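You operate a simulated robot arm through the tools that you are given. There is no shell and no other tool.

You run a simulated two-armed robot. Do the job below in one go: nothing can be reset, and whatever is moved stays where it is left.

TASK
Put the pine stamp on the top of the low cupboard away on the top of the counter bench. Switch the cabinet switch on. Open the cupboard drawer, take the striped block and leave it in the inside of the cupboard drawer and shut the drawer again. Take the white ticket and put it on the bed of the corner press. Take the thick slat from the top of the green table and leave it on the top of the low pallet. Open the door bench drawer, put the wax tin on the top of the green table away in the inside of the door bench drawer, then shut the drawer. Do these in any order.

Only the result counts: the job must be done as asked and must still hold three seconds after the hand-in. Knocking over, shifting, dropping, spilling or breaking anything else fails it.

THE ROBOT
Two 7-joint arms with two-finger parallel grippers on one trunk, on a base that moves. Base frame: it is fixed to the floor where the robot stands at the start and does not move with it; the origin is under the middle of the robot, x ahead of it, y to its left, z up; the surface under the hand at the start is at about z = 0.72. Readings come in m, degrees, newtons and seconds.
The left shoulder is at the start at [0.05, 0.158, 1.183], the right one opposite. With the tool pointing down near the work surface each hand reaches from about 0.1 to 0.62 m from the robot's upright axis, wherever it stands, measured 20 degrees to its own side. Places, roughly: bed of the corner press (33x25 cm) [0.42, 1.06, 0.72]; cabinet switch [0.5, -0.1, 1.3]; cupboard drawer [0.5, 0.2, 0.6]; door bench drawer [-3.2, -2.2, 0.8]; inside of the cupboard drawer [0.6, 0.2, 0.6]; inside of the door bench drawer [-3.2, -2.2, 0.7]; pine stamp (4x2x6 cm) [0.6, 0, 0.7]; striped block [0.5, 0, 0.75]; thick slat [-5.5, 1.25, 0.75]; top of the counter bench [-4.6, 10, 0.8]; top of the low pallet [-7.5, 4.8, 0.3]; wax tin [-5.75, 1.5, 0.75]; white ticket [0.5, 1.75, 0.75]. Payload 3.91 kg a hand.
The TCP of each hand is the grasp point between the finger pads, 0.03 m short of the fingertips. In the tool frame z runs along the fingers and y along their closing line. The gripper opens to 0.11 m. The fingers are 0.02 m wide and 0.01 m thick; the gripper's body (0.048 by 0.112 m) begins 0.055 m behind the TCP.
Orientation is told as [roll, pitch, yaw] about the base's x, y, z axes, in that order, counted from this pose: with the fingers straight down and closing along the base's y, the tool's x points along the base's -x, its y along +y and its z along -z.

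THE INTERFACE
- The arms move only by the tool drive_tool. It takes "left_deltas", "right_deltas" or both (then of equal length, played together; a hand with none holds still); each is a list of rows, each a list of 7 numbers: the shift along the tool's x, y, z in units of 500 mm (1.0 is 500 mm), then the turn, a rotation vector about the tool's x, y, z in units of 180 degrees (1.0 is 180 degrees), then the opening, from 0 (shut) to 1 (fully open). In form: [[tx, ty, tz, wx, wy, wz, claw], ...]. A call has 1 to 20 rows; each row is the pose to reach, as a shift and turn from the pose commanded when the call began, along the tool's axes at that moment. A call with a number of a shift or a turn outside -1 to 1 is refused whole. Rows are played at 5 a second. More than 0.05 m and 8.6 degrees between two rows, or a gripper value outside its range, and nothing of the call is played. A pose out of reach is approached as far as the arm can. The call stops where the force on the tool passes 40 N (or 10 N more than at its start, if that is more) or the arm is blocked; 0.2 s more then pass. Each finger travels about 0.153 m/s and halts on what it meets, pressing with about 39 N; the grip force reading is that of the motor and also rises with nothing between the fingers. The clock runs only during rows and for 0.2 s after the last one: add rows that repeat a pose to give the fingers time. It gives the time, the measured TCP pose, the force on the tool (base axes), the opening and the grip force at its end, in the units of the frame above (readings bear some noise), with the torque about the TCP (base axes, N m) and any sound that the robot's microphone picked up.
- Cameras (640 x 400 px; columns grow to the right, rows downward): "scene" is now at [0.1161, 0.0049, 1.2967]; the picture's right is [0.05, -1.00, 0.00], its down [-0.77, -0.04, -0.63] and it looks along [0.63, 0.03, -0.77] (base axes); focal length 214 px, centre (320, 200). "left" rides on the left gripper at [0.072, -0.017, -0.103] in its tool frame; the picture's right is [0.23, 0.97, 0.00], its down [-0.76, 0.18, -0.62] and it looks along [-0.61, 0.14, 0.78] (tool axes); focal length 222 px, centre (320, 200). "right" rides on the right gripper at [0.072, 0.017, -0.103] in its tool frame; the picture's right is [-0.23, 0.97, 0.00], its down [-0.76, -0.18, -0.62] and it looks along [-0.61, -0.14, 0.78] (tool axes); focal length 222 px, centre (320, 200). There is no depth. A picture from a camera that has moved, and an enlarged one, comes with that camera's place and axes in the base frame and with its lens.
- camera(camera): a new picture of that camera. It takes no simulated time.
- raise_lower(by): slides the trunk up (or, below 0, down) by that many m; the arms and the scene camera ride with it, the base frame stays. It gives what a move gives, with no picture.
- base_move(legs): drives the robot by 1 to 6 legs, each [ahead, turn to the left] in m and degrees, along the robot's own axes; the way and the turn of a leg run together, so that a leg with both is an arc; at most 1.5 m and 180 degrees a leg. The arms and the cameras ride along, it lands a little off, and it stops where it bumps. It gives what a move gives.
- head_to(pan, tilt): turns the head with the scene camera to pan (to the left, within 80 degrees either way) and tilt (down, from -29 to 69), counted from straight ahead of the robot. It gives what a move gives.
- inspect(camera, box): a new picture of the part [left, top, right, bottom] of that camera's present view, enlarged. It takes no simulated time.
- finish_job(): hands the job in; it is judged then, once.

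Places have to be worked out from the pictures, the camera data and where the tool is seen. Open the grippers and draw the arms clear of the work before you hand the job in, unless the task says otherwise.

The tools are called after ">>>" as name(argument=value, ...) on one line, values as JSON. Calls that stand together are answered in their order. drive_tool: Moves the arms, as the interface text tells. Its arguments: {"type":"object","properties":{"left_deltas":{"type":"array","items":{"type":"array","items":{"type":"number"}}},"right_deltas":{"type":"array","items":{"type":"array","items":{"type":"number"}}}},"required":[]} The other tools are called the same way: raise_lower (by) moves the trunk up or down; base_move (legs) drives the base; head_to (pan, tilt) turns the head that bears the scene camera; camera (camera) takes a picture; inspect (camera, box) takes an enlarged picture of a part of a camera's view; finish_job () hands the job in.

At the start:

```text
t: 0.0
left_position: [0.3349, 0.2228, 0.9998]
left_orientation: [0.0, 0.0, 0.1]
left_contact_force: [0.0, -0.8, 0.0]
left_ft_torque: [-0.01, 0.03, 0.03]
left_opening: 0.1099
left_grasp_force: 0.1
right_position: [0.3772, -0.1416, 0.9991]
right_orientation: [0.1, 0.0, 0.0]
right_contact_force: [-0.7, 0.2, -0.2]
right_ft_torque: [0.01, -0.02, -0.03]
right_opening: 0.1102
right_grasp_force: 0.1
trunk travel left (down, up): [-0.425, 0.057]
robot x, y, heading: [0.0028, 0.0034, -0.1]
head pan, tilt (commanded): [3.0, 50.8]
```

scene: 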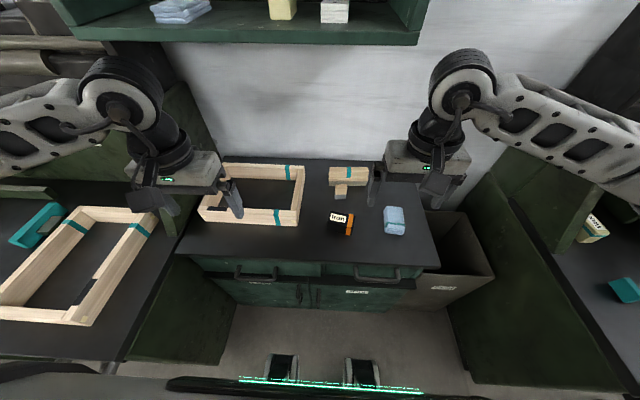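
right: 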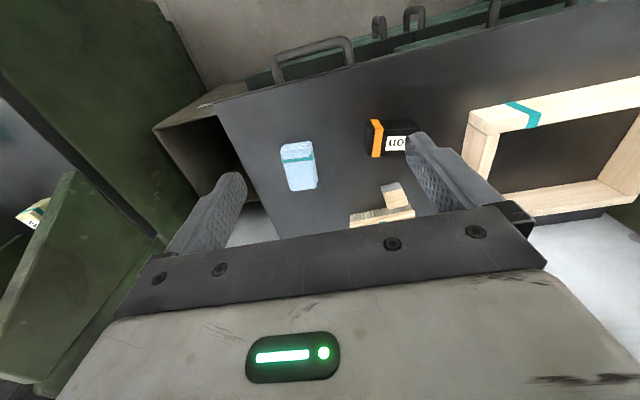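
left: 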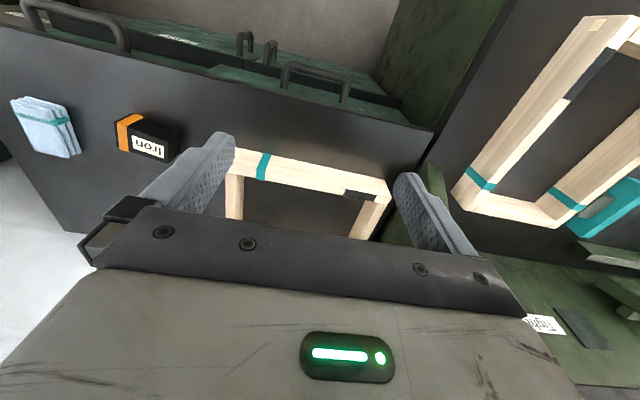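

I start by looking closer at the scene in front of me: the cupboard top holds a frame, a pine-like T-shaped piece, a black/orange block and a blue-white bundle. I enlarge parts of the view to identify objects and labels.

>>> inspect(camera="scene", box=[180, 140, 460, 315])

>>> inspect(camera="scene", box=[0, 140, 200, 340])

>>> inspect(camera="scene", box=[0, 0, 440, 140])

>>> inspect(camera="scene", box=[420, 140, 640, 340])

```text
2.29 times, centred on (320, 228) of scene
camera zoom: at [0.1161, 0.0049, 1.2967], right [0.05, -1.0, 0.0], down [-0.77, -0.04, -0.63], along [0.63, 0.03, -0.77], focal length 490 px, centre (320, 137)
```

zoom: 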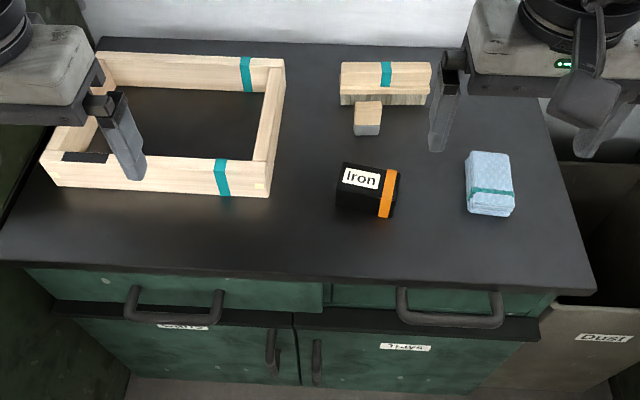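

```text
2.00 times, centred on (100, 240) of scene
camera zoom: at [0.1161, 0.0049, 1.2967], right [0.05, -1.0, 0.0], down [-0.77, -0.04, -0.63], along [0.63, 0.03, -0.77], focal length 429 px, centre (760, 120)
```

zoom: 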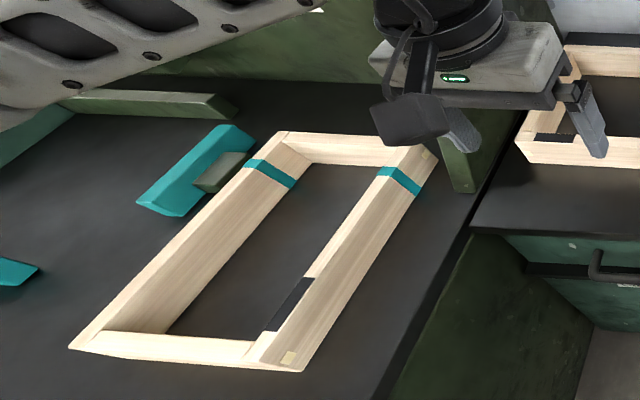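

```text
1.45 times, centred on (220, 70) of scene
camera zoom: at [0.1161, 0.0049, 1.2967], right [0.05, -1.0, 0.0], down [-0.77, -0.04, -0.63], along [0.63, 0.03, -0.77], focal length 312 px, centre (466, 389)
```

zoom: 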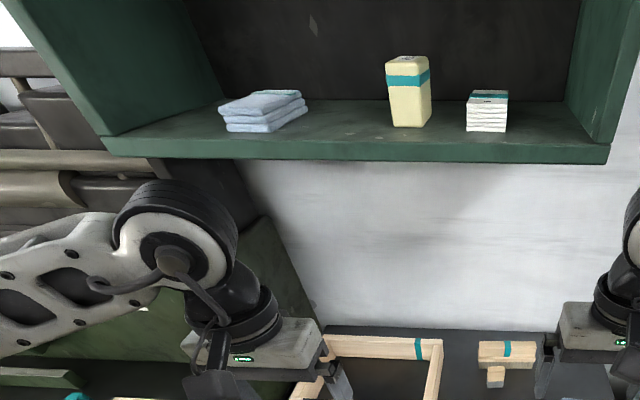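

```text
2.00 times, centred on (530, 240) of scene
camera zoom: at [0.1161, 0.0049, 1.2967], right [0.05, -1.0, 0.0], down [-0.77, -0.04, -0.63], along [0.63, 0.03, -0.77], focal length 429 px, centre (-100, 120)
```

zoom: 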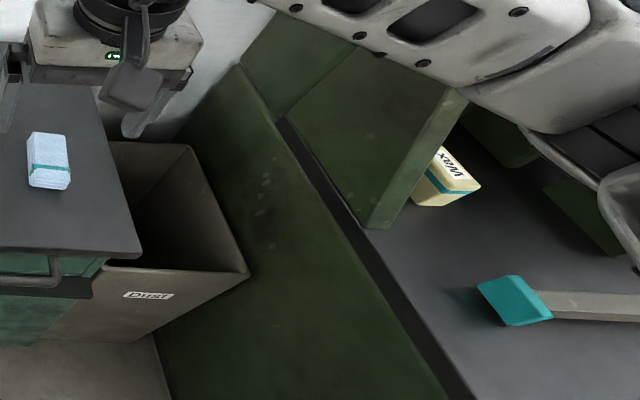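

The cupboard top shows the pine T-shaped stamp near y≈0, the black "Iron" block with an orange stripe, and two drawers below the top edge. I look up to find the cabinet switch.

>>> head_to(pan=0, tilt=5)

>>> camera(camera="scene")

```text
t: 1.1
left_position: [0.3367, 0.2226, 1.0012]
left_orientation: [0.0, 0.0, 0.0]
left_contact_force: [0.1, 0.1, -0.6]
left_ft_torque: [-0.01, -0.02, 0.0]
left_opening: 0.1098
left_grasp_force: 0.0
right_position: [0.3782, -0.1402, 1.0008]
right_orientation: [0.0, 0.0, 0.0]
right_contact_force: [0.4, 0.2, -0.1]
right_ft_torque: [0.01, 0.0, 0.01]
right_opening: 0.1099
right_grasp_force: 0.0
trunk travel left (down, up): [-0.425, 0.057]
robot x, y, heading: [-0.0013, 0.0042, 0.2]
head pan, tilt (commanded): [0.0, 5.0]
```

```text
taken
camera scene: at [0.1318, 0.0009, 1.3676], right [0.0, -1.0, 0.0], down [-0.09, 0.0, -1.0], along [1.0, 0.0, -0.09], focal length 214 px, centre (320, 200)
```

scene: 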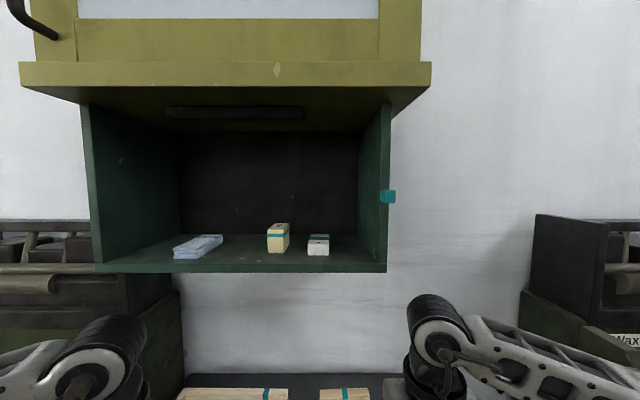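

>>> inspect(camera="scene", box=[340, 160, 440, 260])

>>> inspect(camera="scene", box=[80, 80, 440, 290])

```text
4.00 times, centred on (390, 210) of scene
camera zoom: at [0.1318, 0.0009, 1.3676], right [0.0, -1.0, 0.0], down [-0.09, 0.0, -1.0], along [1.0, 0.0, -0.09], focal length 858 px, centre (40, 160)
```

zoom: 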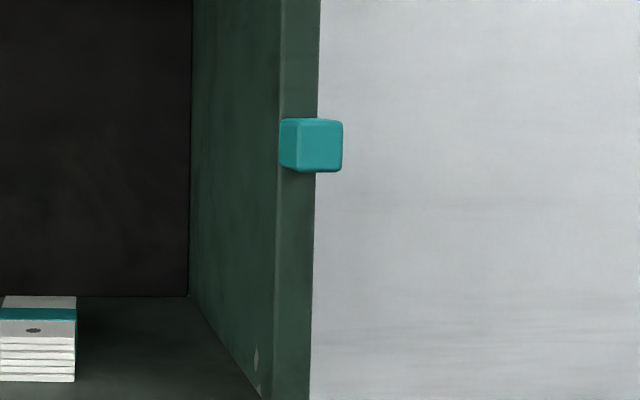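

```text
1.78 times, centred on (260, 185) of scene
camera zoom: at [0.1318, 0.0009, 1.3676], right [0.0, -1.0, 0.0], down [-0.09, 0.0, -1.0], along [1.0, 0.0, -0.09], focal length 381 px, centre (427, 227)
```

zoom: 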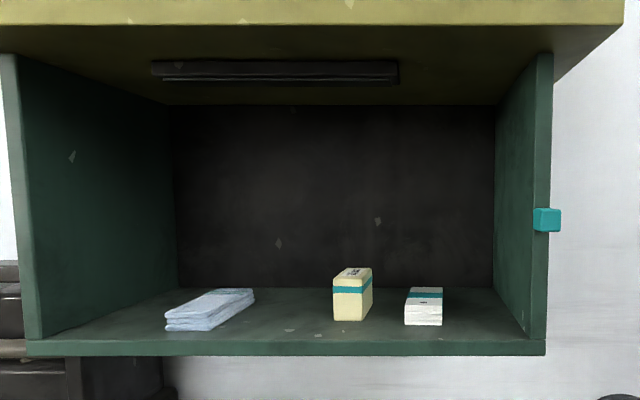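

The teal cube on the front edge of the right cabinet panel is the switch, and a dark lamp bar sits under the top. Before acting I pan the head left and right to learn the surroundings.

>>> head_to(pan=60, tilt=25)

>>> camera(camera="scene")

>>> inspect(camera="scene", box=[200, 100, 520, 300])

```text
t: 2.4
left_position: [0.336, 0.2236, 0.9994]
left_orientation: [0.0, 0.0, 0.1]
left_contact_force: [0.2, 0.0, -0.8]
left_ft_torque: [-0.03, 0.0, 0.01]
left_opening: 0.1097
left_grasp_force: 0.0
right_position: [0.3786, -0.1413, 1.0004]
right_orientation: [-0.1, 0.0, 0.0]
right_contact_force: [-0.9, 0.0, 0.5]
right_ft_torque: [0.03, 0.04, 0.0]
right_opening: 0.1102
right_grasp_force: 0.0
trunk travel left (down, up): [-0.425, 0.057]
robot x, y, heading: [-0.0006, 0.001, 0.1]
head pan, tilt (commanded): [60.0, 25.0]
```

```text
taken
camera scene: at [0.086, 0.0806, 1.3352], right [0.87, -0.5, 0.0], down [-0.21, -0.37, -0.91], along [0.45, 0.78, -0.42], focal length 214 px, centre (320, 200)
```

scene: 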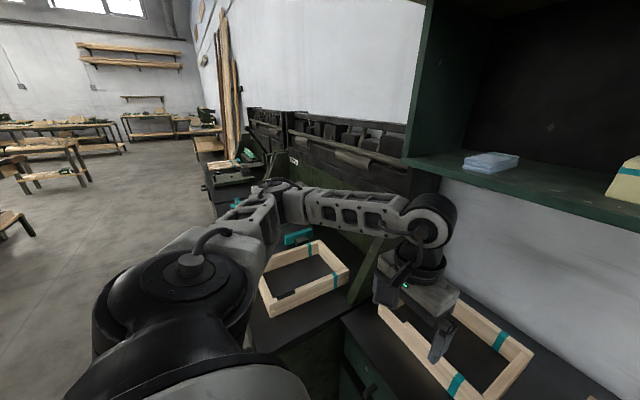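

```text
2.00 times, centred on (360, 200) of scene
camera zoom: at [0.086, 0.0806, 1.3352], right [0.87, -0.5, 0.0], down [-0.21, -0.37, -0.91], along [0.45, 0.78, -0.42], focal length 429 px, centre (240, 200)
```

zoom: 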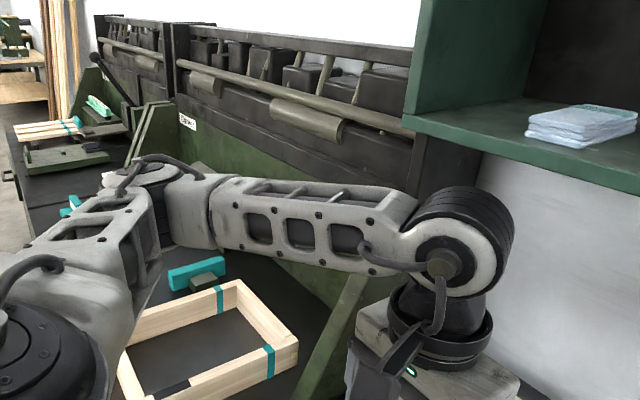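

The room opens to the left and behind. I pan to the far left and to the right for an overview.

>>> head_to(pan=80, tilt=10)

>>> camera(camera="scene")

>>> head_to(pan=-70, tilt=20)

>>> camera(camera="scene")

```text
t: 3.3
left_position: [0.3359, 0.2231, 0.9995]
left_orientation: [0.0, 0.0, 0.1]
left_contact_force: [-0.7, 0.4, 0.2]
left_ft_torque: [-0.02, 0.01, 0.01]
left_opening: 0.1099
left_grasp_force: 0.1
right_position: [0.3775, -0.1407, 1.0]
right_orientation: [0.0, 0.0, 0.0]
right_contact_force: [-0.6, 0.1, 0.4]
right_ft_torque: [0.03, -0.05, -0.01]
right_opening: 0.1099
right_grasp_force: 0.0
trunk travel left (down, up): [-0.425, 0.057]
robot x, y, heading: [-0.0015, -0.0008, -0.1]
head pan, tilt (commanded): [80.0, 10.0]
```

```text
taken
camera scene: at [0.0561, 0.0925, 1.3595], right [0.98, -0.17, 0.0], down [-0.03, -0.17, -0.98], along [0.17, 0.97, -0.17], focal length 214 px, centre (320, 200)
```

scene: 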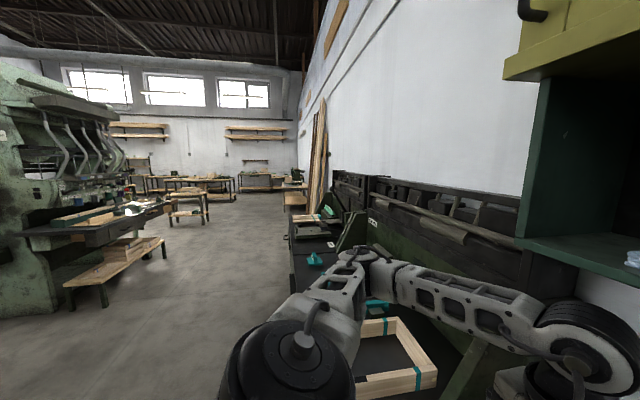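

```text
t: 5.6
left_position: [0.337, 0.2223, 1.0005]
left_orientation: [-0.1, -0.1, 0.0]
left_contact_force: [0.6, 1.2, -0.1]
left_ft_torque: [0.02, 0.0, 0.02]
left_opening: 0.1098
left_grasp_force: 0.2
right_position: [0.3781, -0.1405, 0.9993]
right_orientation: [-0.1, 0.0, -0.1]
right_contact_force: [0.7, -0.1, -0.5]
right_ft_torque: [-0.02, -0.03, -0.02]
right_opening: 0.1099
right_grasp_force: 0.0
trunk travel left (down, up): [-0.425, 0.057]
robot x, y, heading: [0.0015, -0.0013, 0.3]
head pan, tilt (commanded): [-70.0, 20.0]
```

```text
taken
camera scene: at [0.0718, -0.0866, 1.3433], right [-0.94, -0.34, 0.0], down [-0.12, 0.32, -0.94], along [0.32, -0.88, -0.34], focal length 214 px, centre (320, 200)
```

scene: 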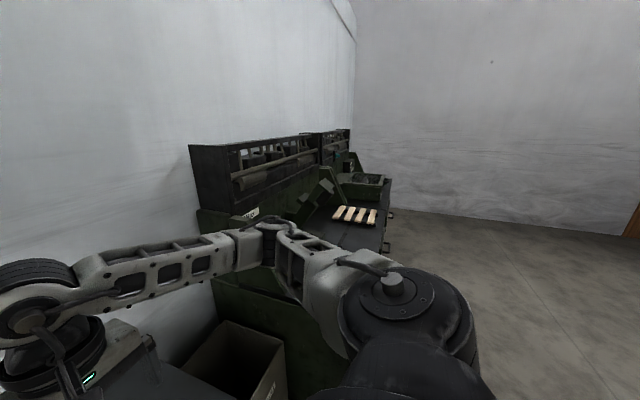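

Now the front again: I take a second view of the switch from a panned head so I can triangulate its place.

>>> head_to(pan=-40, tilt=5)

>>> camera(camera="scene")

>>> inspect(camera="scene", box=[150, 150, 250, 250])

```text
t: 6.6
left_position: [0.3367, 0.223, 1.0003]
left_orientation: [0.1, 0.1, 0.1]
left_contact_force: [-0.5, 0.0, 1.0]
left_ft_torque: [0.03, 0.03, 0.03]
left_opening: 0.1101
left_grasp_force: 0.0
right_position: [0.379, -0.1396, 0.9998]
right_orientation: [0.0, 0.0, 0.0]
right_contact_force: [-0.5, 0.7, 0.0]
right_ft_torque: [-0.01, 0.0, 0.0]
right_opening: 0.1102
right_grasp_force: 0.0
trunk travel left (down, up): [-0.425, 0.057]
robot x, y, heading: [0.0015, -0.0034, 0.1]
head pan, tilt (commanded): [-40.0, 5.0]
```

```text
taken
camera scene: at [0.1102, -0.0582, 1.3676], right [-0.64, -0.77, 0.0], down [-0.07, 0.06, -1.0], along [0.76, -0.64, -0.09], focal length 214 px, centre (320, 200)
```

scene: 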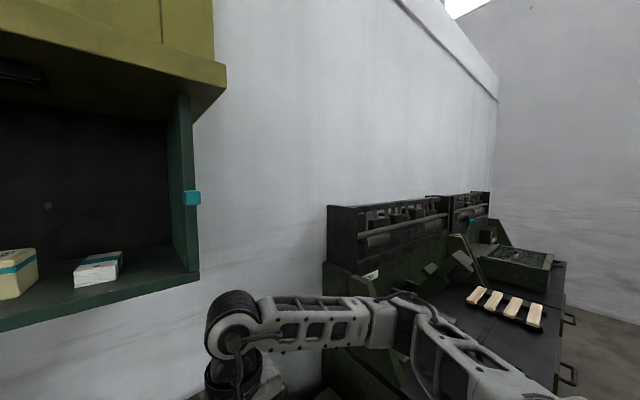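

```text
4.00 times, centred on (200, 200) of scene
camera zoom: at [0.1102, -0.0582, 1.3676], right [-0.64, -0.77, 0.0], down [-0.07, 0.06, -1.0], along [0.76, -0.64, -0.09], focal length 858 px, centre (800, 200)
```

zoom: 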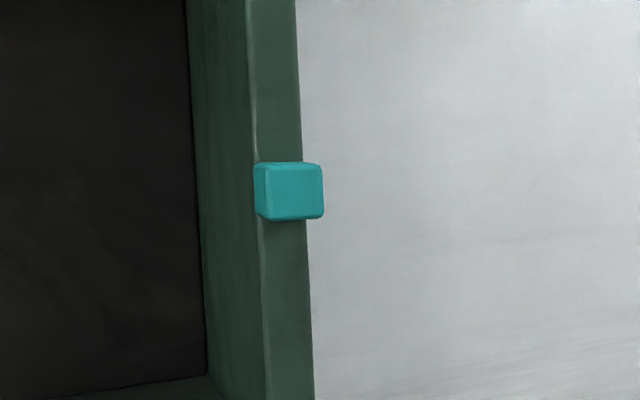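

Triangulated, the switch face is at about (0.52, -0.126, 1.34). The arm would be folded tightly here, so I back the base off 0.2 m first.

>>> base_move(legs=[[-0.2, 0]])

>>> head_to(pan=-10, tilt=25)

>>> camera(camera="scene")

```text
t: 8.2
left_position: [0.1355, 0.2233, 1.0009]
left_orientation: [0.0, 0.0, 0.2]
left_contact_force: [-0.2, 0.2, 1.0]
left_ft_torque: [0.03, 0.0, -0.01]
left_opening: 0.1097
left_grasp_force: 0.1
right_position: [0.1772, -0.1398, 1.0004]
right_orientation: [0.0, 0.0, 0.0]
right_contact_force: [0.0, 0.1, -0.1]
right_ft_torque: [-0.03, 0.0, 0.01]
right_opening: 0.11
right_grasp_force: 0.1
trunk travel left (down, up): [-0.425, 0.057]
robot x, y, heading: [-0.1991, 0.0002, 0.3]
head pan, tilt (commanded): [-40.0, 5.0]
```

```text
t: 9.1
left_position: [0.1358, 0.2231, 0.9989]
left_orientation: [0.0, 0.0, 0.1]
left_contact_force: [0.2, 0.8, -0.3]
left_ft_torque: [0.0, 0.0, -0.03]
left_opening: 0.1101
left_grasp_force: 0.0
right_position: [0.1781, -0.1417, 1.0005]
right_orientation: [0.0, 0.0, 0.0]
right_contact_force: [-0.3, 0.9, -0.1]
right_ft_torque: [0.03, 0.02, -0.01]
right_opening: 0.1097
right_grasp_force: 0.0
trunk travel left (down, up): [-0.425, 0.057]
robot x, y, heading: [-0.2017, -0.0003, 0.0]
head pan, tilt (commanded): [-10.0, 25.0]
```

```text
taken
camera scene: at [-0.0697, -0.0152, 1.3353], right [-0.17, -0.98, 0.0], down [-0.42, 0.07, -0.91], along [0.89, -0.16, -0.42], focal length 214 px, centre (320, 200)
```

scene: 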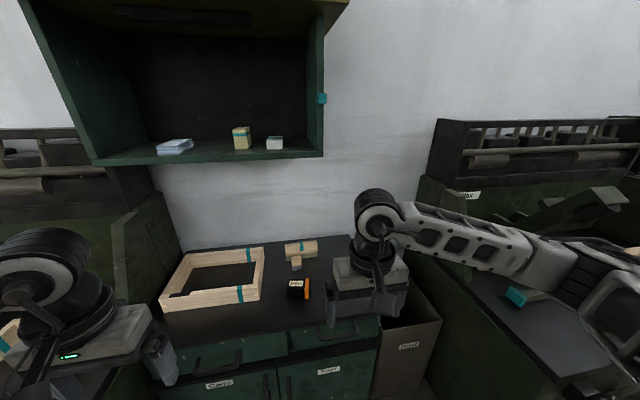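

The base now stands at x≈-0.20. I turn the right hand so its fingers point ahead, shut, and bring it to (0.40, -0.126, 1.34) in front of the switch.

>>> drive_tool(right_deltas=[[-0.037, 0.0025, -0.0567, 0, -0.0417, 0, 0.5], [-0.074, 0.005, -0.1133, 0, -0.0833, 0, 0], [-0.111, 0.0075, -0.17, 0, -0.125, 0, 0], [-0.148, 0.01, -0.2267, 0, -0.1667, 0, 0], [-0.185, 0.0125, -0.2833, 0, -0.2083, 0, 0], [-0.222, 0.015, -0.34, 0, -0.25, 0, 0], [-0.259, 0.0175, -0.3967, 0, -0.2917, 0, 0], [-0.296, 0.02, -0.4533, 0, -0.3333, 0, 0], [-0.333, 0.0225, -0.51, 0, -0.375, 0, 0], [-0.37, 0.025, -0.5667, 0, -0.4167, 0, 0], [-0.407, 0.0275, -0.6233, 0, -0.4583, 0, 0], [-0.444, 0.03, -0.68, 0, -0.5, 0, 0], [-0.444, 0.03, -0.68, 0, -0.5, 0, 0]])

>>> camera(camera="scene")

>>> camera(camera="right")

```text
t: 11.9
left_position: [0.1359, 0.223, 0.9997]
left_orientation: [0.1, 0.1, 0.1]
left_contact_force: [0.1, 0.5, -0.2]
left_ft_torque: [0.01, -0.01, 0.01]
left_opening: 0.1101
left_grasp_force: 0.1
right_position: [0.4002, -0.128, 1.3413]
right_orientation: [170.1, -89.9, -170.0]
right_contact_force: [0.5, -0.3, -0.8]
right_ft_torque: [0.0, 0.02, 0.02]
right_opening: 0.0
right_grasp_force: 37.7
trunk travel left (down, up): [-0.425, 0.057]
robot x, y, heading: [-0.2014, -0.0026, 0.0]
head pan, tilt (commanded): [-10.0, 25.0]
```

```text
taken
camera scene: at [-0.0698, -0.0152, 1.3352], right [-0.17, -0.98, 0.0], down [-0.42, 0.07, -0.91], along [0.89, -0.16, -0.42], focal length 214 px, centre (320, 200)
```

scene: 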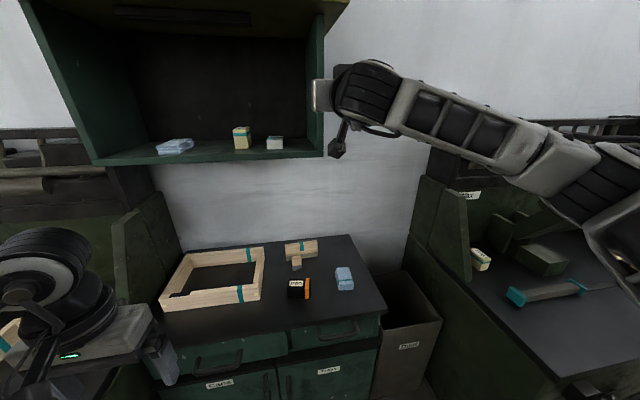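

```text
taken
camera right: at [0.2968, -0.1095, 1.2703], right [0.0, 0.97, 0.23], down [-0.62, -0.18, 0.76], along [0.78, -0.14, 0.61], focal length 222 px, centre (320, 200)
```

right: 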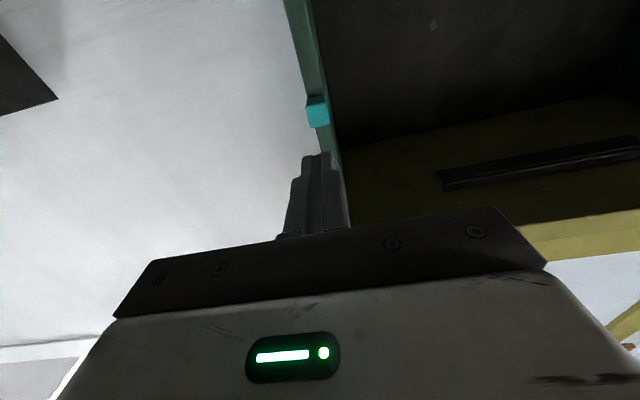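

The fingers are aligned with the teal switch in both views. I push forward slowly (fingertips from x 0.43 to about 0.53) and watch force and sound.

>>> drive_tool(right_deltas=[[0, 0, 0.08, 0, 0, 0, 0], [0, 0, 0.14, 0, 0, 0, 0], [0, 0, 0.16, 0, 0, 0, 0], [0, 0, 0.17, 0, 0, 0, 0], [0, 0, 0.176, 0, 0, 0, 0], [0, 0, 0.182, 0, 0, 0, 0], [0, 0, 0.188, 0, 0, 0, 0], [0, 0, 0.194, 0, 0, 0, 0], [0, 0, 0.2, 0, 0, 0, 0]])

>>> camera(camera="right")

>>> camera(camera="scene")

```text
t: 13.9
left_position: [0.1301, 0.2214, 1.0023]
left_orientation: [0.1, -0.3, 0.0]
left_contact_force: [0.0, 0.6, 0.2]
left_ft_torque: [0.0, 0.03, 0.02]
left_opening: 0.1102
left_grasp_force: 0.1
right_position: [0.4915, -0.126, 1.346]
right_orientation: [176.5, -89.5, -176.5]
right_contact_force: [-39.6, -5.7, -2.0]
right_ft_torque: [-0.43, 0.39, -0.16]
right_opening: 0.0
right_grasp_force: 37.8
trunk travel left (down, up): [-0.425, 0.057]
robot x, y, heading: [-0.2002, -0.0021, 0.2]
head pan, tilt (commanded): [-10.0, 25.0]
```

```text
taken
camera right: at [0.3895, -0.1094, 1.2736], right [0.0, 0.97, 0.23], down [-0.63, -0.18, 0.76], along [0.78, -0.14, 0.61], focal length 222 px, centre (320, 200)
```

right: 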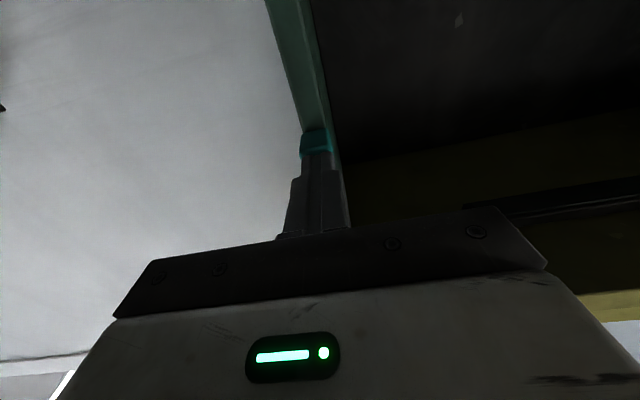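

```text
taken
camera scene: at [-0.0769, -0.0161, 1.3361], right [-0.17, -0.98, 0.0], down [-0.41, 0.07, -0.91], along [0.9, -0.16, -0.42], focal length 214 px, centre (320, 200)
```

scene: 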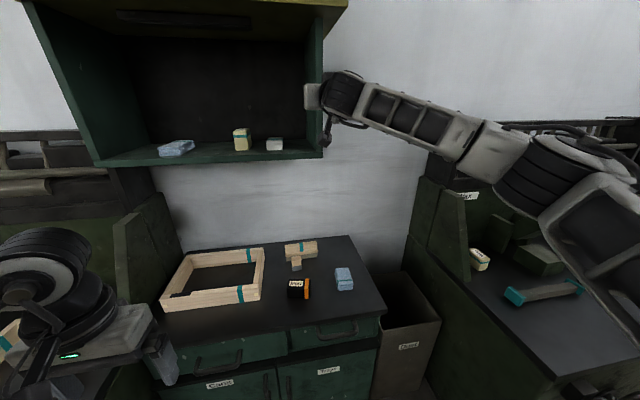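

The switch face met the fingertips at x≈0.52 and did not give at 40 N, with no sound – so it is not a push-in button (or is very stiff). I back off and look at it closely from the side.

>>> drive_tool(right_deltas=[[0, 0, -0.02, 0, 0, 0, 0], [0, 0, -0.06, 0, 0, 0, 0], [0, 0, -0.12, 0, 0, 0, 0], [0, 0, -0.12, 0, 0, 0, 0]])

>>> inspect(camera="right", box=[260, 60, 380, 160])

>>> inspect(camera="scene", box=[280, 60, 360, 130])

```text
t: 14.9
left_position: [0.136, 0.2236, 1.0002]
left_orientation: [0.0, 0.0, 0.2]
left_contact_force: [0.6, -0.5, -0.7]
left_ft_torque: [-0.02, 0.03, -0.03]
left_opening: 0.1098
left_grasp_force: 0.1
right_position: [0.4399, -0.1261, 1.3403]
right_orientation: [26.0, -89.9, -26.0]
right_contact_force: [0.5, -0.3, 0.0]
right_ft_torque: [0.0, -0.01, -0.02]
right_opening: 0.0
right_grasp_force: 37.1
trunk travel left (down, up): [-0.425, 0.057]
robot x, y, heading: [-0.2052, 0.0021, 0.1]
head pan, tilt (commanded): [-10.0, 25.0]
```

```text
4.00 times, centred on (320, 110) of right
camera zoom: at [0.3365, -0.1084, 1.2685], right [0.0, 0.97, 0.23], down [-0.62, -0.18, 0.76], along [0.78, -0.14, 0.61], focal length 888 px, centre (320, 560)
```

zoom: 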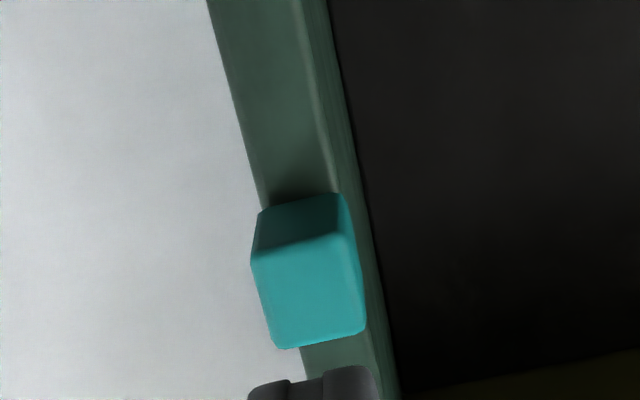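

```text
5.71 times, centred on (320, 95) of scene
camera zoom: at [-0.0696, -0.015, 1.3352], right [-0.17, -0.98, 0.0], down [-0.42, 0.07, -0.91], along [0.89, -0.16, -0.42], focal length 1226 px, centre (320, 800)
```

zoom: 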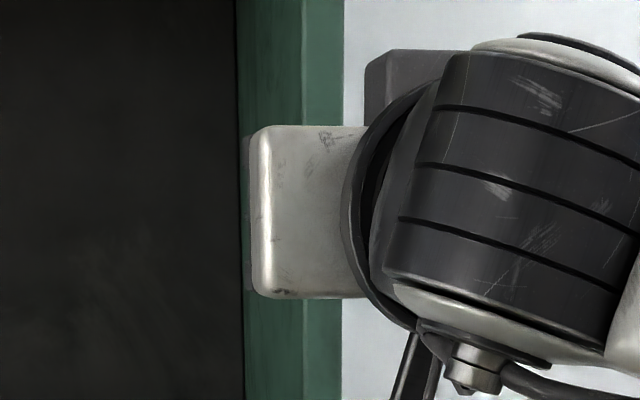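

The knob is a ~2 cm cube sticking ~3 cm out of the panel's front edge. I test whether it has any travel: a soft touch first, reading position and force.

>>> drive_tool(right_deltas=[[0, 0, 0.06, 0, 0, 0, 0], [0, 0, 0.09, 0, 0, 0, 0], [0, 0, 0.1, 0, 0, 0, 0], [0, 0, 0.104, 0, 0, 0, 0], [0, 0, 0.104, 0, 0, 0, 0]])

```text
t: 16.1
left_position: [0.1362, 0.2234, 0.9999]
left_orientation: [0.0, 0.1, 0.2]
left_contact_force: [0.0, 0.3, 0.2]
left_ft_torque: [-0.01, 0.01, -0.02]
left_opening: 0.1102
left_grasp_force: 0.1
right_position: [0.4919, -0.1257, 1.3388]
right_orientation: [19.3, -90.0, -19.4]
right_contact_force: [-0.7, -0.2, -0.2]
right_ft_torque: [0.0, 0.01, -0.02]
right_opening: 0.0001
right_grasp_force: 37.6
trunk travel left (down, up): [-0.425, 0.057]
robot x, y, heading: [-0.2006, 0.0026, 0.1]
head pan, tilt (commanded): [-10.0, 25.0]
```

No travel at all: contact starts just at TCP x≈0.492, so it is rigid along x. I back off, open the fingers and take hold of the knob so I can feel which way it moves.

>>> drive_tool(right_deltas=[[0, 0, -0.04, 0, 0, 0, 0], [0, 0, -0.09, 0, 0, 0, 0.5], [0, 0, -0.09, 0, 0, 0, 0.5], [0, 0, -0.09, 0, 0, 0, 0.5], [0, 0, -0.03, 0, 0, 0, 0.5], [0, 0, 0.01, 0, 0, 0, 0.5], [0, 0, 0.04, 0, 0, 0, 0.5], [0, 0, 0.04, 0, 0, 0, 0.5]])

>>> camera(camera="right")

```text
t: 17.9
left_position: [0.1356, 0.2229, 0.9994]
left_orientation: [0.0, 0.0, 0.2]
left_contact_force: [0.3, -0.7, 0.3]
left_ft_torque: [0.0, 0.01, -0.01]
left_opening: 0.11
left_grasp_force: 0.1
right_position: [0.5113, -0.1255, 1.3401]
right_orientation: [20.3, -90.0, -20.3]
right_contact_force: [0.7, 0.1, 0.2]
right_ft_torque: [0.01, 0.01, -0.03]
right_opening: 0.055
right_grasp_force: 0.1
trunk travel left (down, up): [-0.425, 0.057]
robot x, y, heading: [-0.199, -0.0004, 0.1]
head pan, tilt (commanded): [-10.0, 25.0]
```

```text
taken
camera right: at [0.4087, -0.1091, 1.2686], right [0.0, 0.97, 0.23], down [-0.62, -0.18, 0.76], along [0.78, -0.14, 0.61], focal length 222 px, centre (320, 200)
```

right: 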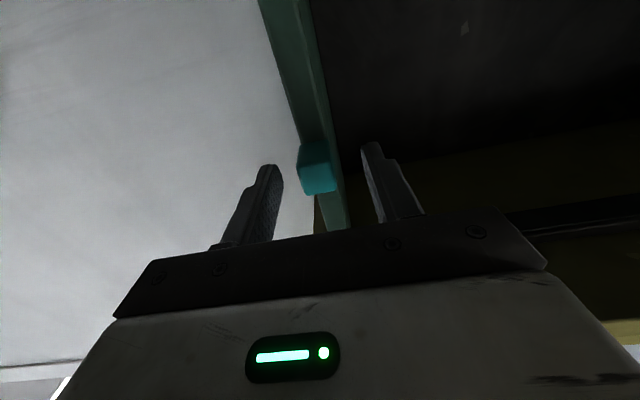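

The knob lies between the open fingers. I close on it.

>>> drive_tool(right_deltas=[[0, 0, 0, 0, 0, 0, 0.25], [0, 0, 0, 0, 0, 0, 0.1], [0, 0, 0, 0, 0, 0, 0.1]])

>>> inspect(camera="right", box=[240, 100, 400, 240])

```text
t: 18.7
left_position: [0.1349, 0.2219, 0.9993]
left_orientation: [0.0, 0.0, 0.1]
left_contact_force: [-0.5, -0.3, -1.3]
left_ft_torque: [-0.01, 0.01, 0.01]
left_opening: 0.1101
left_grasp_force: 0.2
right_position: [0.5119, -0.1287, 1.3398]
right_orientation: [57.0, -90.0, -57.1]
right_contact_force: [1.0, -4.2, -0.1]
right_ft_torque: [-0.2, 0.52, 0.02]
right_opening: 0.0215
right_grasp_force: 45.4
trunk travel left (down, up): [-0.425, 0.057]
robot x, y, heading: [-0.2039, -0.0008, 0.0]
head pan, tilt (commanded): [-10.0, 25.0]
```

```text
2.86 times, centred on (320, 170) of right
camera zoom: at [0.4089, -0.1107, 1.2687], right [0.0, 0.97, 0.23], down [-0.62, -0.18, 0.76], along [0.78, -0.14, 0.61], focal length 635 px, centre (320, 286)
```

zoom: 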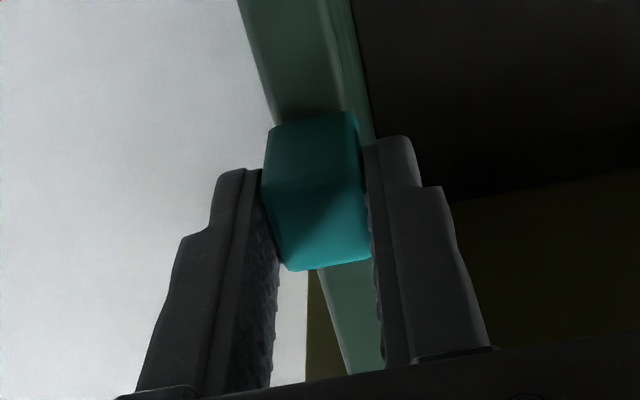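

Held firmly at 21.5 mm width. Now I test moving it upward (tool -x) in small steps.

>>> drive_tool(right_deltas=[[-0.006, 0, 0, 0, 0, 0, 0.1], [-0.012, 0, 0, 0, 0, 0, 0.1], [-0.018, 0, 0, 0, 0, 0, 0.1], [-0.024, 0, 0, 0, 0, 0, 0.1]])

>>> inspect(camera="right", box=[240, 100, 400, 240])

```text
t: 19.7
left_position: [0.1367, 0.2219, 1.0]
left_orientation: [0.0, 0.0, 0.1]
left_contact_force: [1.3, -0.5, 0.2]
left_ft_torque: [-0.01, -0.01, -0.01]
left_opening: 0.1102
left_grasp_force: 0.1
right_position: [0.5113, -0.1276, 1.3513]
right_orientation: [47.2, -89.9, -47.3]
right_contact_force: [-0.1, -6.1, -1.9]
right_ft_torque: [-0.16, -0.39, -0.08]
right_opening: 0.0217
right_grasp_force: 45.0
trunk travel left (down, up): [-0.425, 0.057]
robot x, y, heading: [-0.2011, 0.0009, -0.0]
head pan, tilt (commanded): [-10.0, 25.0]
```

```text
2.86 times, centred on (320, 170) of right
camera zoom: at [0.4089, -0.1107, 1.2803], right [0.0, 0.97, 0.23], down [-0.62, -0.18, 0.76], along [0.78, -0.14, 0.61], focal length 635 px, centre (320, 286)
```

zoom: 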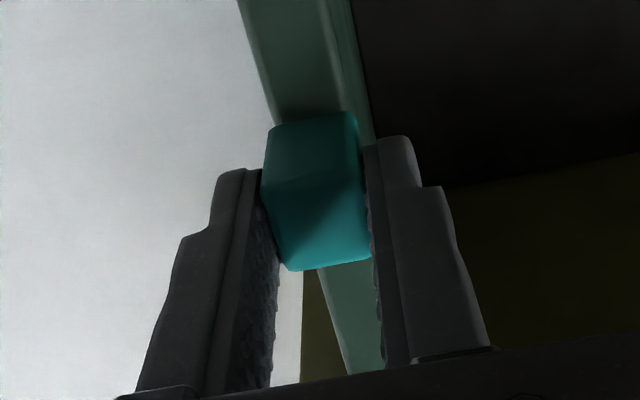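

The knob slides up with the hand almost without force – it is a sliding switch. I keep sliding it up to its stop.

>>> drive_tool(right_deltas=[[-0.01, 0, 0, 0, 0, 0, 0.1], [-0.02, 0, 0, 0, 0, 0, 0.1], [-0.03, 0, 0, 0, 0, 0, 0.1], [-0.04, 0, 0, 0, 0, 0, 0.1], [-0.05, 0, 0, 0, 0, 0, 0.1], [-0.06, 0, 0, 0, 0, 0, 0.1]])

>>> inspect(camera="right", box=[240, 100, 400, 240])

>>> camera(camera="scene")

```text
t: 21.1
left_position: [0.137, 0.2208, 0.9999]
left_orientation: [0.1, 0.1, 0.1]
left_contact_force: [-0.1, 0.3, -0.7]
left_ft_torque: [-0.03, -0.01, 0.0]
left_opening: 0.1098
left_grasp_force: 0.0
right_position: [0.5135, -0.1288, 1.3749]
right_orientation: [2.0, -89.2, -2.1]
right_contact_force: [-16.1, -10.3, -29.9]
right_ft_torque: [-0.39, 0.6, 0.74]
right_opening: 0.0219
right_grasp_force: 44.9
trunk travel left (down, up): [-0.425, 0.057]
robot x, y, heading: [-0.1987, -0.001, -0.1]
head pan, tilt (commanded): [-10.0, 25.0]
```

```text
2.86 times, centred on (320, 170) of right
camera zoom: at [0.4099, -0.1107, 1.3041], right [0.01, 0.97, 0.23], down [-0.61, -0.18, 0.77], along [0.79, -0.14, 0.6], focal length 635 px, centre (320, 286)
```

zoom: 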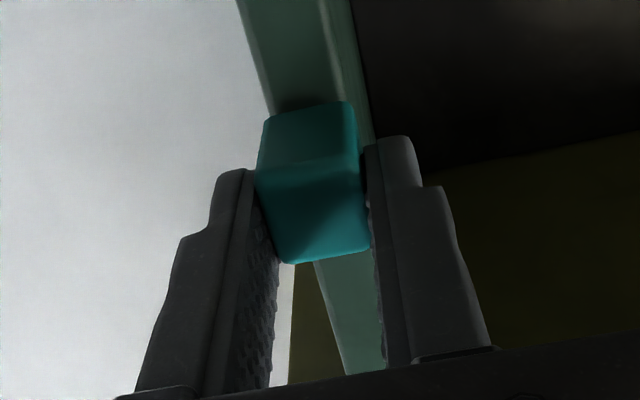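

```text
taken
camera scene: at [-0.069, -0.0174, 1.3347], right [-0.17, -0.98, 0.0], down [-0.42, 0.08, -0.91], along [0.89, -0.16, -0.42], focal length 214 px, centre (320, 200)
```

scene: 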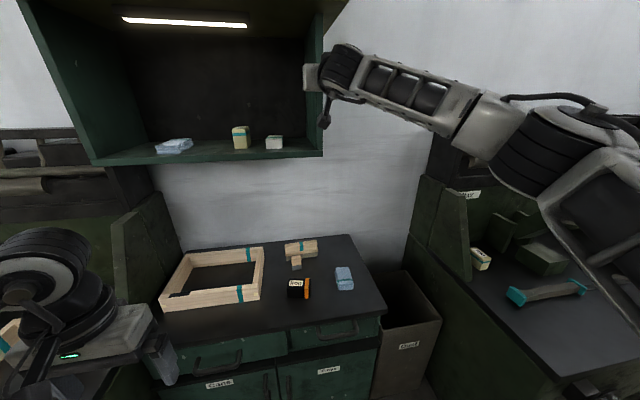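

The lamp under the cabinet top is lit: the switch is on at its upper stop. I open the fingers and back away from it.

>>> drive_tool(right_deltas=[[0, 0, 0, 0, 0, 0, 0.3], [0, 0, 0, 0, 0, 0, 0.6], [0, 0, -0.04, 0, 0, 0, 0.6], [0, 0, -0.12, 0, 0, 0, 0.6], [0, 0, -0.2, 0, 0, 0, 0.6]])

>>> camera(camera="scene")

```text
t: 22.3
left_position: [0.1352, 0.2217, 0.9999]
left_orientation: [-0.1, 0.0, 0.0]
left_contact_force: [-0.2, -0.4, -0.5]
left_ft_torque: [-0.05, 0.03, 0.01]
left_opening: 0.11
left_grasp_force: 0.1
right_position: [0.4117, -0.1263, 1.3822]
right_orientation: [125.0, -90.0, -125.0]
right_contact_force: [0.0, 0.5, 0.1]
right_ft_torque: [0.0, 0.01, 0.01]
right_opening: 0.0661
right_grasp_force: 0.1
trunk travel left (down, up): [-0.425, 0.057]
robot x, y, heading: [-0.2007, 0.0018, 0.2]
head pan, tilt (commanded): [-10.0, 25.0]
```

```text
taken
camera scene: at [-0.0702, -0.0153, 1.3353], right [-0.17, -0.98, 0.0], down [-0.42, 0.07, -0.91], along [0.89, -0.16, -0.42], focal length 214 px, centre (320, 200)
```

scene: 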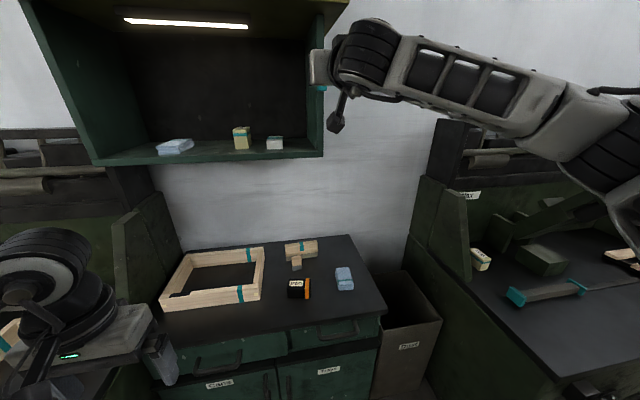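

Switch done. I bring the right hand back to a downward-pointing pose away from the cabinet, and aim the head down to study the drawers.

>>> drive_tool(right_deltas=[[0.0467, -0.0083, -0.0383, 0, 0.0417, 0, 0.6], [0.0933, -0.0167, -0.0767, 0, 0.0833, 0, 0.6], [0.14, -0.025, -0.115, 0, 0.125, 0, 0.6], [0.1867, -0.0333, -0.1533, 0, 0.1667, 0, 0.6], [0.2333, -0.0417, -0.1917, 0, 0.2083, 0, 0.6], [0.28, -0.05, -0.23, 0, 0.25, 0, 0.6], [0.3267, -0.0583, -0.2683, 0, 0.2917, 0, 0.6], [0.3733, -0.0667, -0.3067, 0, 0.3333, 0, 0.6], [0.42, -0.075, -0.345, 0, 0.375, 0, 0.6], [0.4667, -0.0833, -0.3833, 0, 0.4167, 0, 0.6], [0.5133, -0.0917, -0.4217, 0, 0.4583, 0, 0.6], [0.56, -0.1, -0.46, 0, 0.5, 0, 0.6]])

>>> head_to(pan=5, tilt=42)

>>> camera(camera="scene")

```text
t: 24.9
left_position: [0.1364, 0.2224, 0.9999]
left_orientation: [0.0, 0.1, 0.2]
left_contact_force: [-0.2, -0.4, 0.3]
left_ft_torque: [0.0, 0.0, -0.01]
left_opening: 0.1098
left_grasp_force: 0.1
right_position: [0.1802, -0.1747, 1.1036]
right_orientation: [0.0, 0.1, -0.1]
right_contact_force: [0.6, 0.5, -0.1]
right_ft_torque: [0.0, -0.02, -0.03]
right_opening: 0.0661
right_grasp_force: 0.0
trunk travel left (down, up): [-0.425, 0.057]
robot x, y, heading: [-0.1969, 0.0031, -0.2]
head pan, tilt (commanded): [-10.0, 25.0]
```

```text
t: 25.7
left_position: [0.1356, 0.2223, 1.0001]
left_orientation: [0.1, 0.0, 0.1]
left_contact_force: [-0.3, 0.0, 0.0]
left_ft_torque: [0.0, 0.03, -0.01]
left_opening: 0.11
left_grasp_force: 0.0
right_position: [0.1812, -0.1746, 1.1024]
right_orientation: [0.0, 0.0, 0.0]
right_contact_force: [0.3, 0.1, 0.3]
right_ft_torque: [-0.02, 0.02, 0.01]
right_opening: 0.0662
right_grasp_force: 0.0
trunk travel left (down, up): [-0.425, 0.057]
robot x, y, heading: [-0.197, 0.0007, 0.0]
head pan, tilt (commanded): [5.0, 42.0]
```

```text
taken
camera scene: at [-0.0771, 0.0081, 1.309], right [0.09, -1.0, 0.0], down [-0.67, -0.06, -0.74], along [0.74, 0.06, -0.67], focal length 214 px, centre (320, 200)
```

scene: 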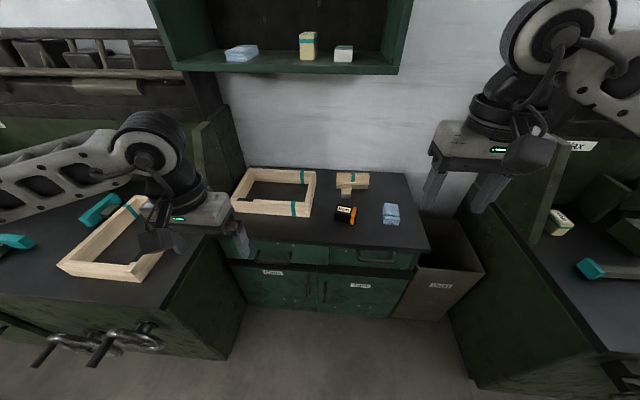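

>>> inspect(camera="scene", box=[210, 220, 440, 320])

>>> inspect(camera="scene", box=[300, 160, 440, 250])

>>> camera(camera="left")

>>> camera(camera="right")

```text
2.78 times, centred on (325, 270) of scene
camera zoom: at [-0.0771, 0.0081, 1.309], right [0.09, -1.0, 0.0], down [-0.67, -0.06, -0.74], along [0.74, 0.06, -0.67], focal length 597 px, centre (306, 5)
```

zoom: 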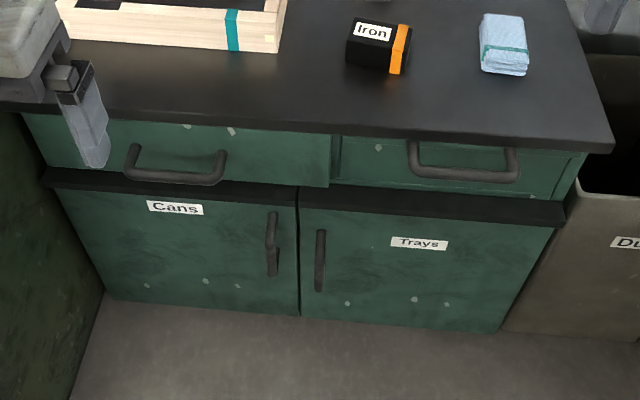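

```text
4.44 times, centred on (370, 205) of scene
camera zoom: at [-0.0771, 0.0081, 1.309], right [0.09, -1.0, 0.0], down [-0.67, -0.06, -0.74], along [0.74, 0.06, -0.67], focal length 953 px, centre (98, 178)
```

zoom: 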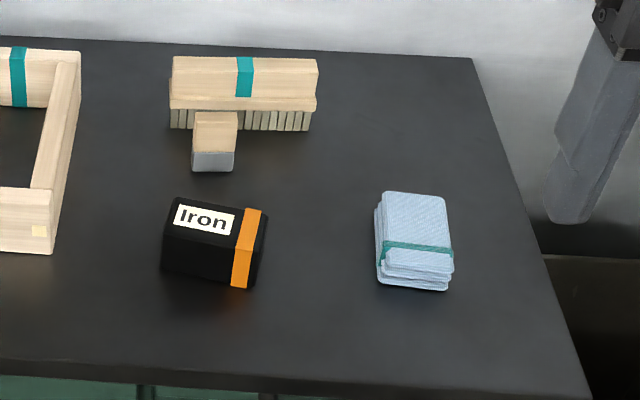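

```text
taken
camera left: at [0.0637, 0.2057, 1.1035], right [-0.23, 0.97, 0.0], down [0.76, 0.18, 0.62], along [0.61, 0.14, -0.78], focal length 222 px, centre (320, 200)
```

left: 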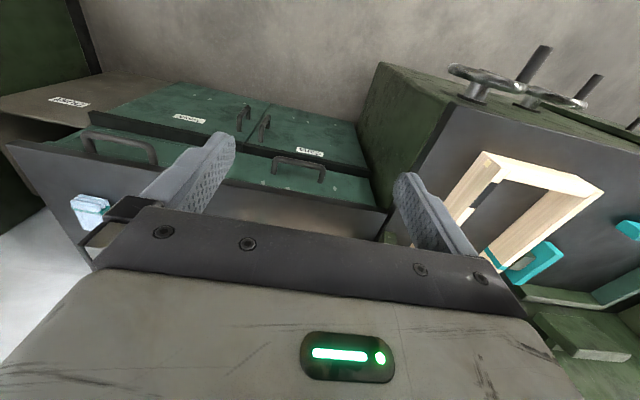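

```text
taken
camera right: at [0.1095, -0.1583, 1.2062], right [0.23, 0.97, 0.0], down [0.76, -0.18, 0.62], along [0.61, -0.14, -0.78], focal length 222 px, centre (320, 200)
```

right: 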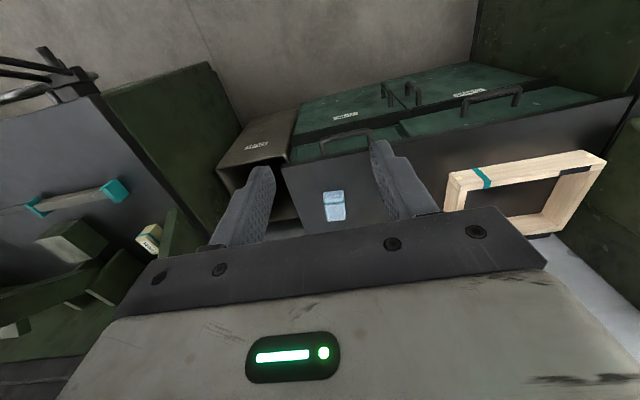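

The small piece with the grey end in front of the long pine brush is the stamp (~4 cm wide); "Iron" block has the orange stripe. I zoom the left wrist camera on the left drawer's handle to triangulate it.

>>> inspect(camera="left", box=[230, 120, 390, 220])

>>> inspect(camera="scene", box=[230, 225, 350, 300])

```text
4.00 times, centred on (310, 170) of left
camera zoom: at [0.0637, 0.2057, 1.1035], right [-0.23, 0.97, 0.0], down [0.76, 0.18, 0.62], along [0.61, 0.14, -0.78], focal length 888 px, centre (360, 320)
```

zoom: 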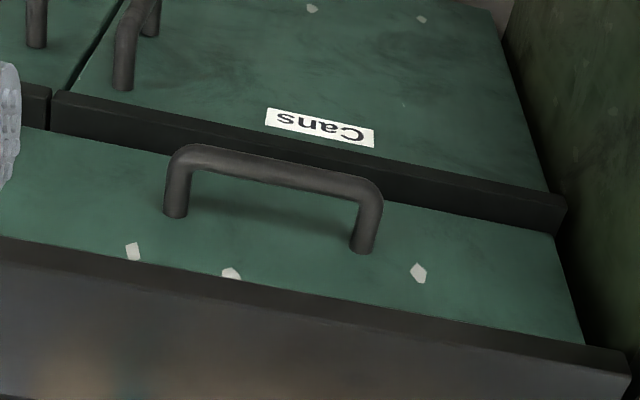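

```text
5.33 times, centred on (290, 262) of scene
camera zoom: at [-0.0771, 0.0081, 1.309], right [0.09, -1.0, 0.0], down [-0.67, -0.06, -0.74], along [0.74, 0.06, -0.67], focal length 1144 px, centre (480, -133)
```

zoom: 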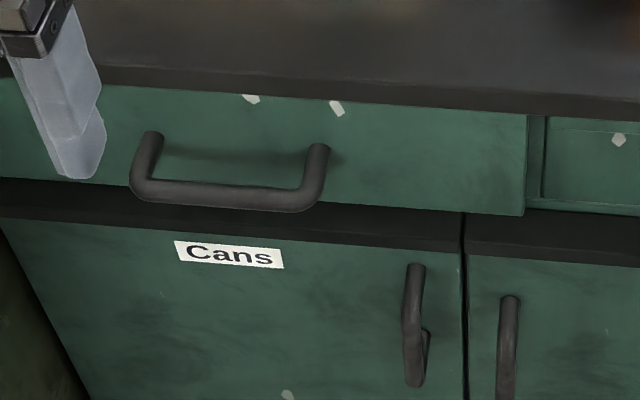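

Triangulation puts the left drawer's handle bar at about (0.34, 0.217, 0.61), drawer front x≈0.39, and the Iron block near (0.48, -0.04). I'll first fetch the block with the right hand, so I drive 0.15 m forward and look from above.

>>> base_move(legs=[[0.15, 0]])

>>> drive_tool(right_deltas=[[-0.04, 0.06, 0.04, 0, 0, 0, 0.8], [-0.08, 0.12, 0.08, 0, 0, 0, 1], [-0.12, 0.18, 0.12, 0, 0, 0, 1], [-0.16, 0.24, 0.16, 0, 0, 0, 1], [-0.18, 0.26, 0.2, 0, 0, 0, 1]])

>>> camera(camera="right")

>>> camera(camera="scene")

```text
t: 27.1
left_position: [0.2846, 0.2226, 0.9992]
left_orientation: [0.0, 0.1, 0.1]
left_contact_force: [0.6, -0.1, -0.5]
left_ft_torque: [0.0, 0.0, -0.01]
left_opening: 0.1099
left_grasp_force: 0.0
right_position: [0.3309, -0.1756, 1.1014]
right_orientation: [-0.1, 0.0, 0.0]
right_contact_force: [0.0, 0.1, 0.1]
right_ft_torque: [0.03, 0.05, -0.01]
right_opening: 0.0659
right_grasp_force: 0.1
trunk travel left (down, up): [-0.425, 0.057]
robot x, y, heading: [-0.0536, 0.0011, -0.1]
head pan, tilt (commanded): [5.0, 42.0]
```

```text
t: 28.3
left_position: [0.2855, 0.2225, 0.9997]
left_orientation: [0.0, 0.0, 0.1]
left_contact_force: [-0.3, -0.8, 0.1]
left_ft_torque: [-0.01, 0.01, -0.03]
left_opening: 0.1101
left_grasp_force: 0.0
right_position: [0.4194, -0.0444, 1.0013]
right_orientation: [0.1, 0.1, 0.0]
right_contact_force: [-0.6, 0.5, -0.7]
right_ft_torque: [0.01, -0.03, 0.01]
right_opening: 0.1102
right_grasp_force: 0.1
trunk travel left (down, up): [-0.425, 0.057]
robot x, y, heading: [-0.0523, -0.0016, -0.1]
head pan, tilt (commanded): [5.0, 42.0]
```

```text
taken
camera right: at [0.347, -0.0277, 1.1058], right [0.23, 0.97, 0.0], down [0.76, -0.18, 0.62], along [0.61, -0.14, -0.78], focal length 222 px, centre (320, 200)
```

right: 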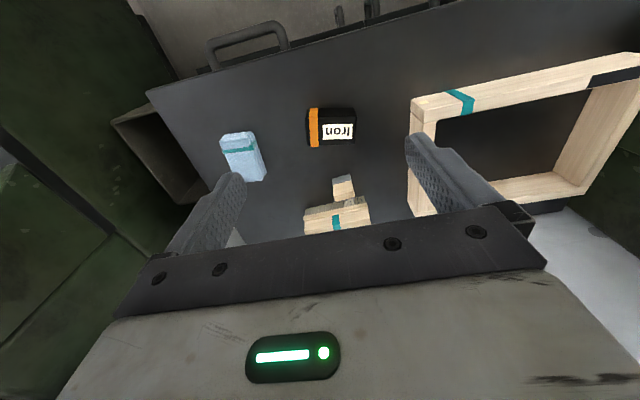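

```text
taken
camera scene: at [0.0713, 0.008, 1.309], right [0.09, -1.0, 0.0], down [-0.67, -0.06, -0.74], along [0.74, 0.06, -0.67], focal length 214 px, centre (320, 200)
```

scene: 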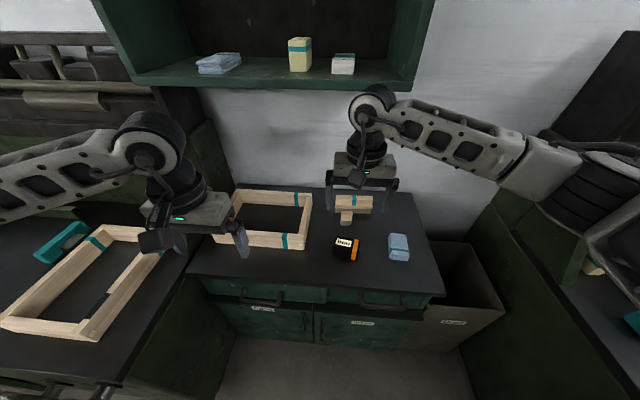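

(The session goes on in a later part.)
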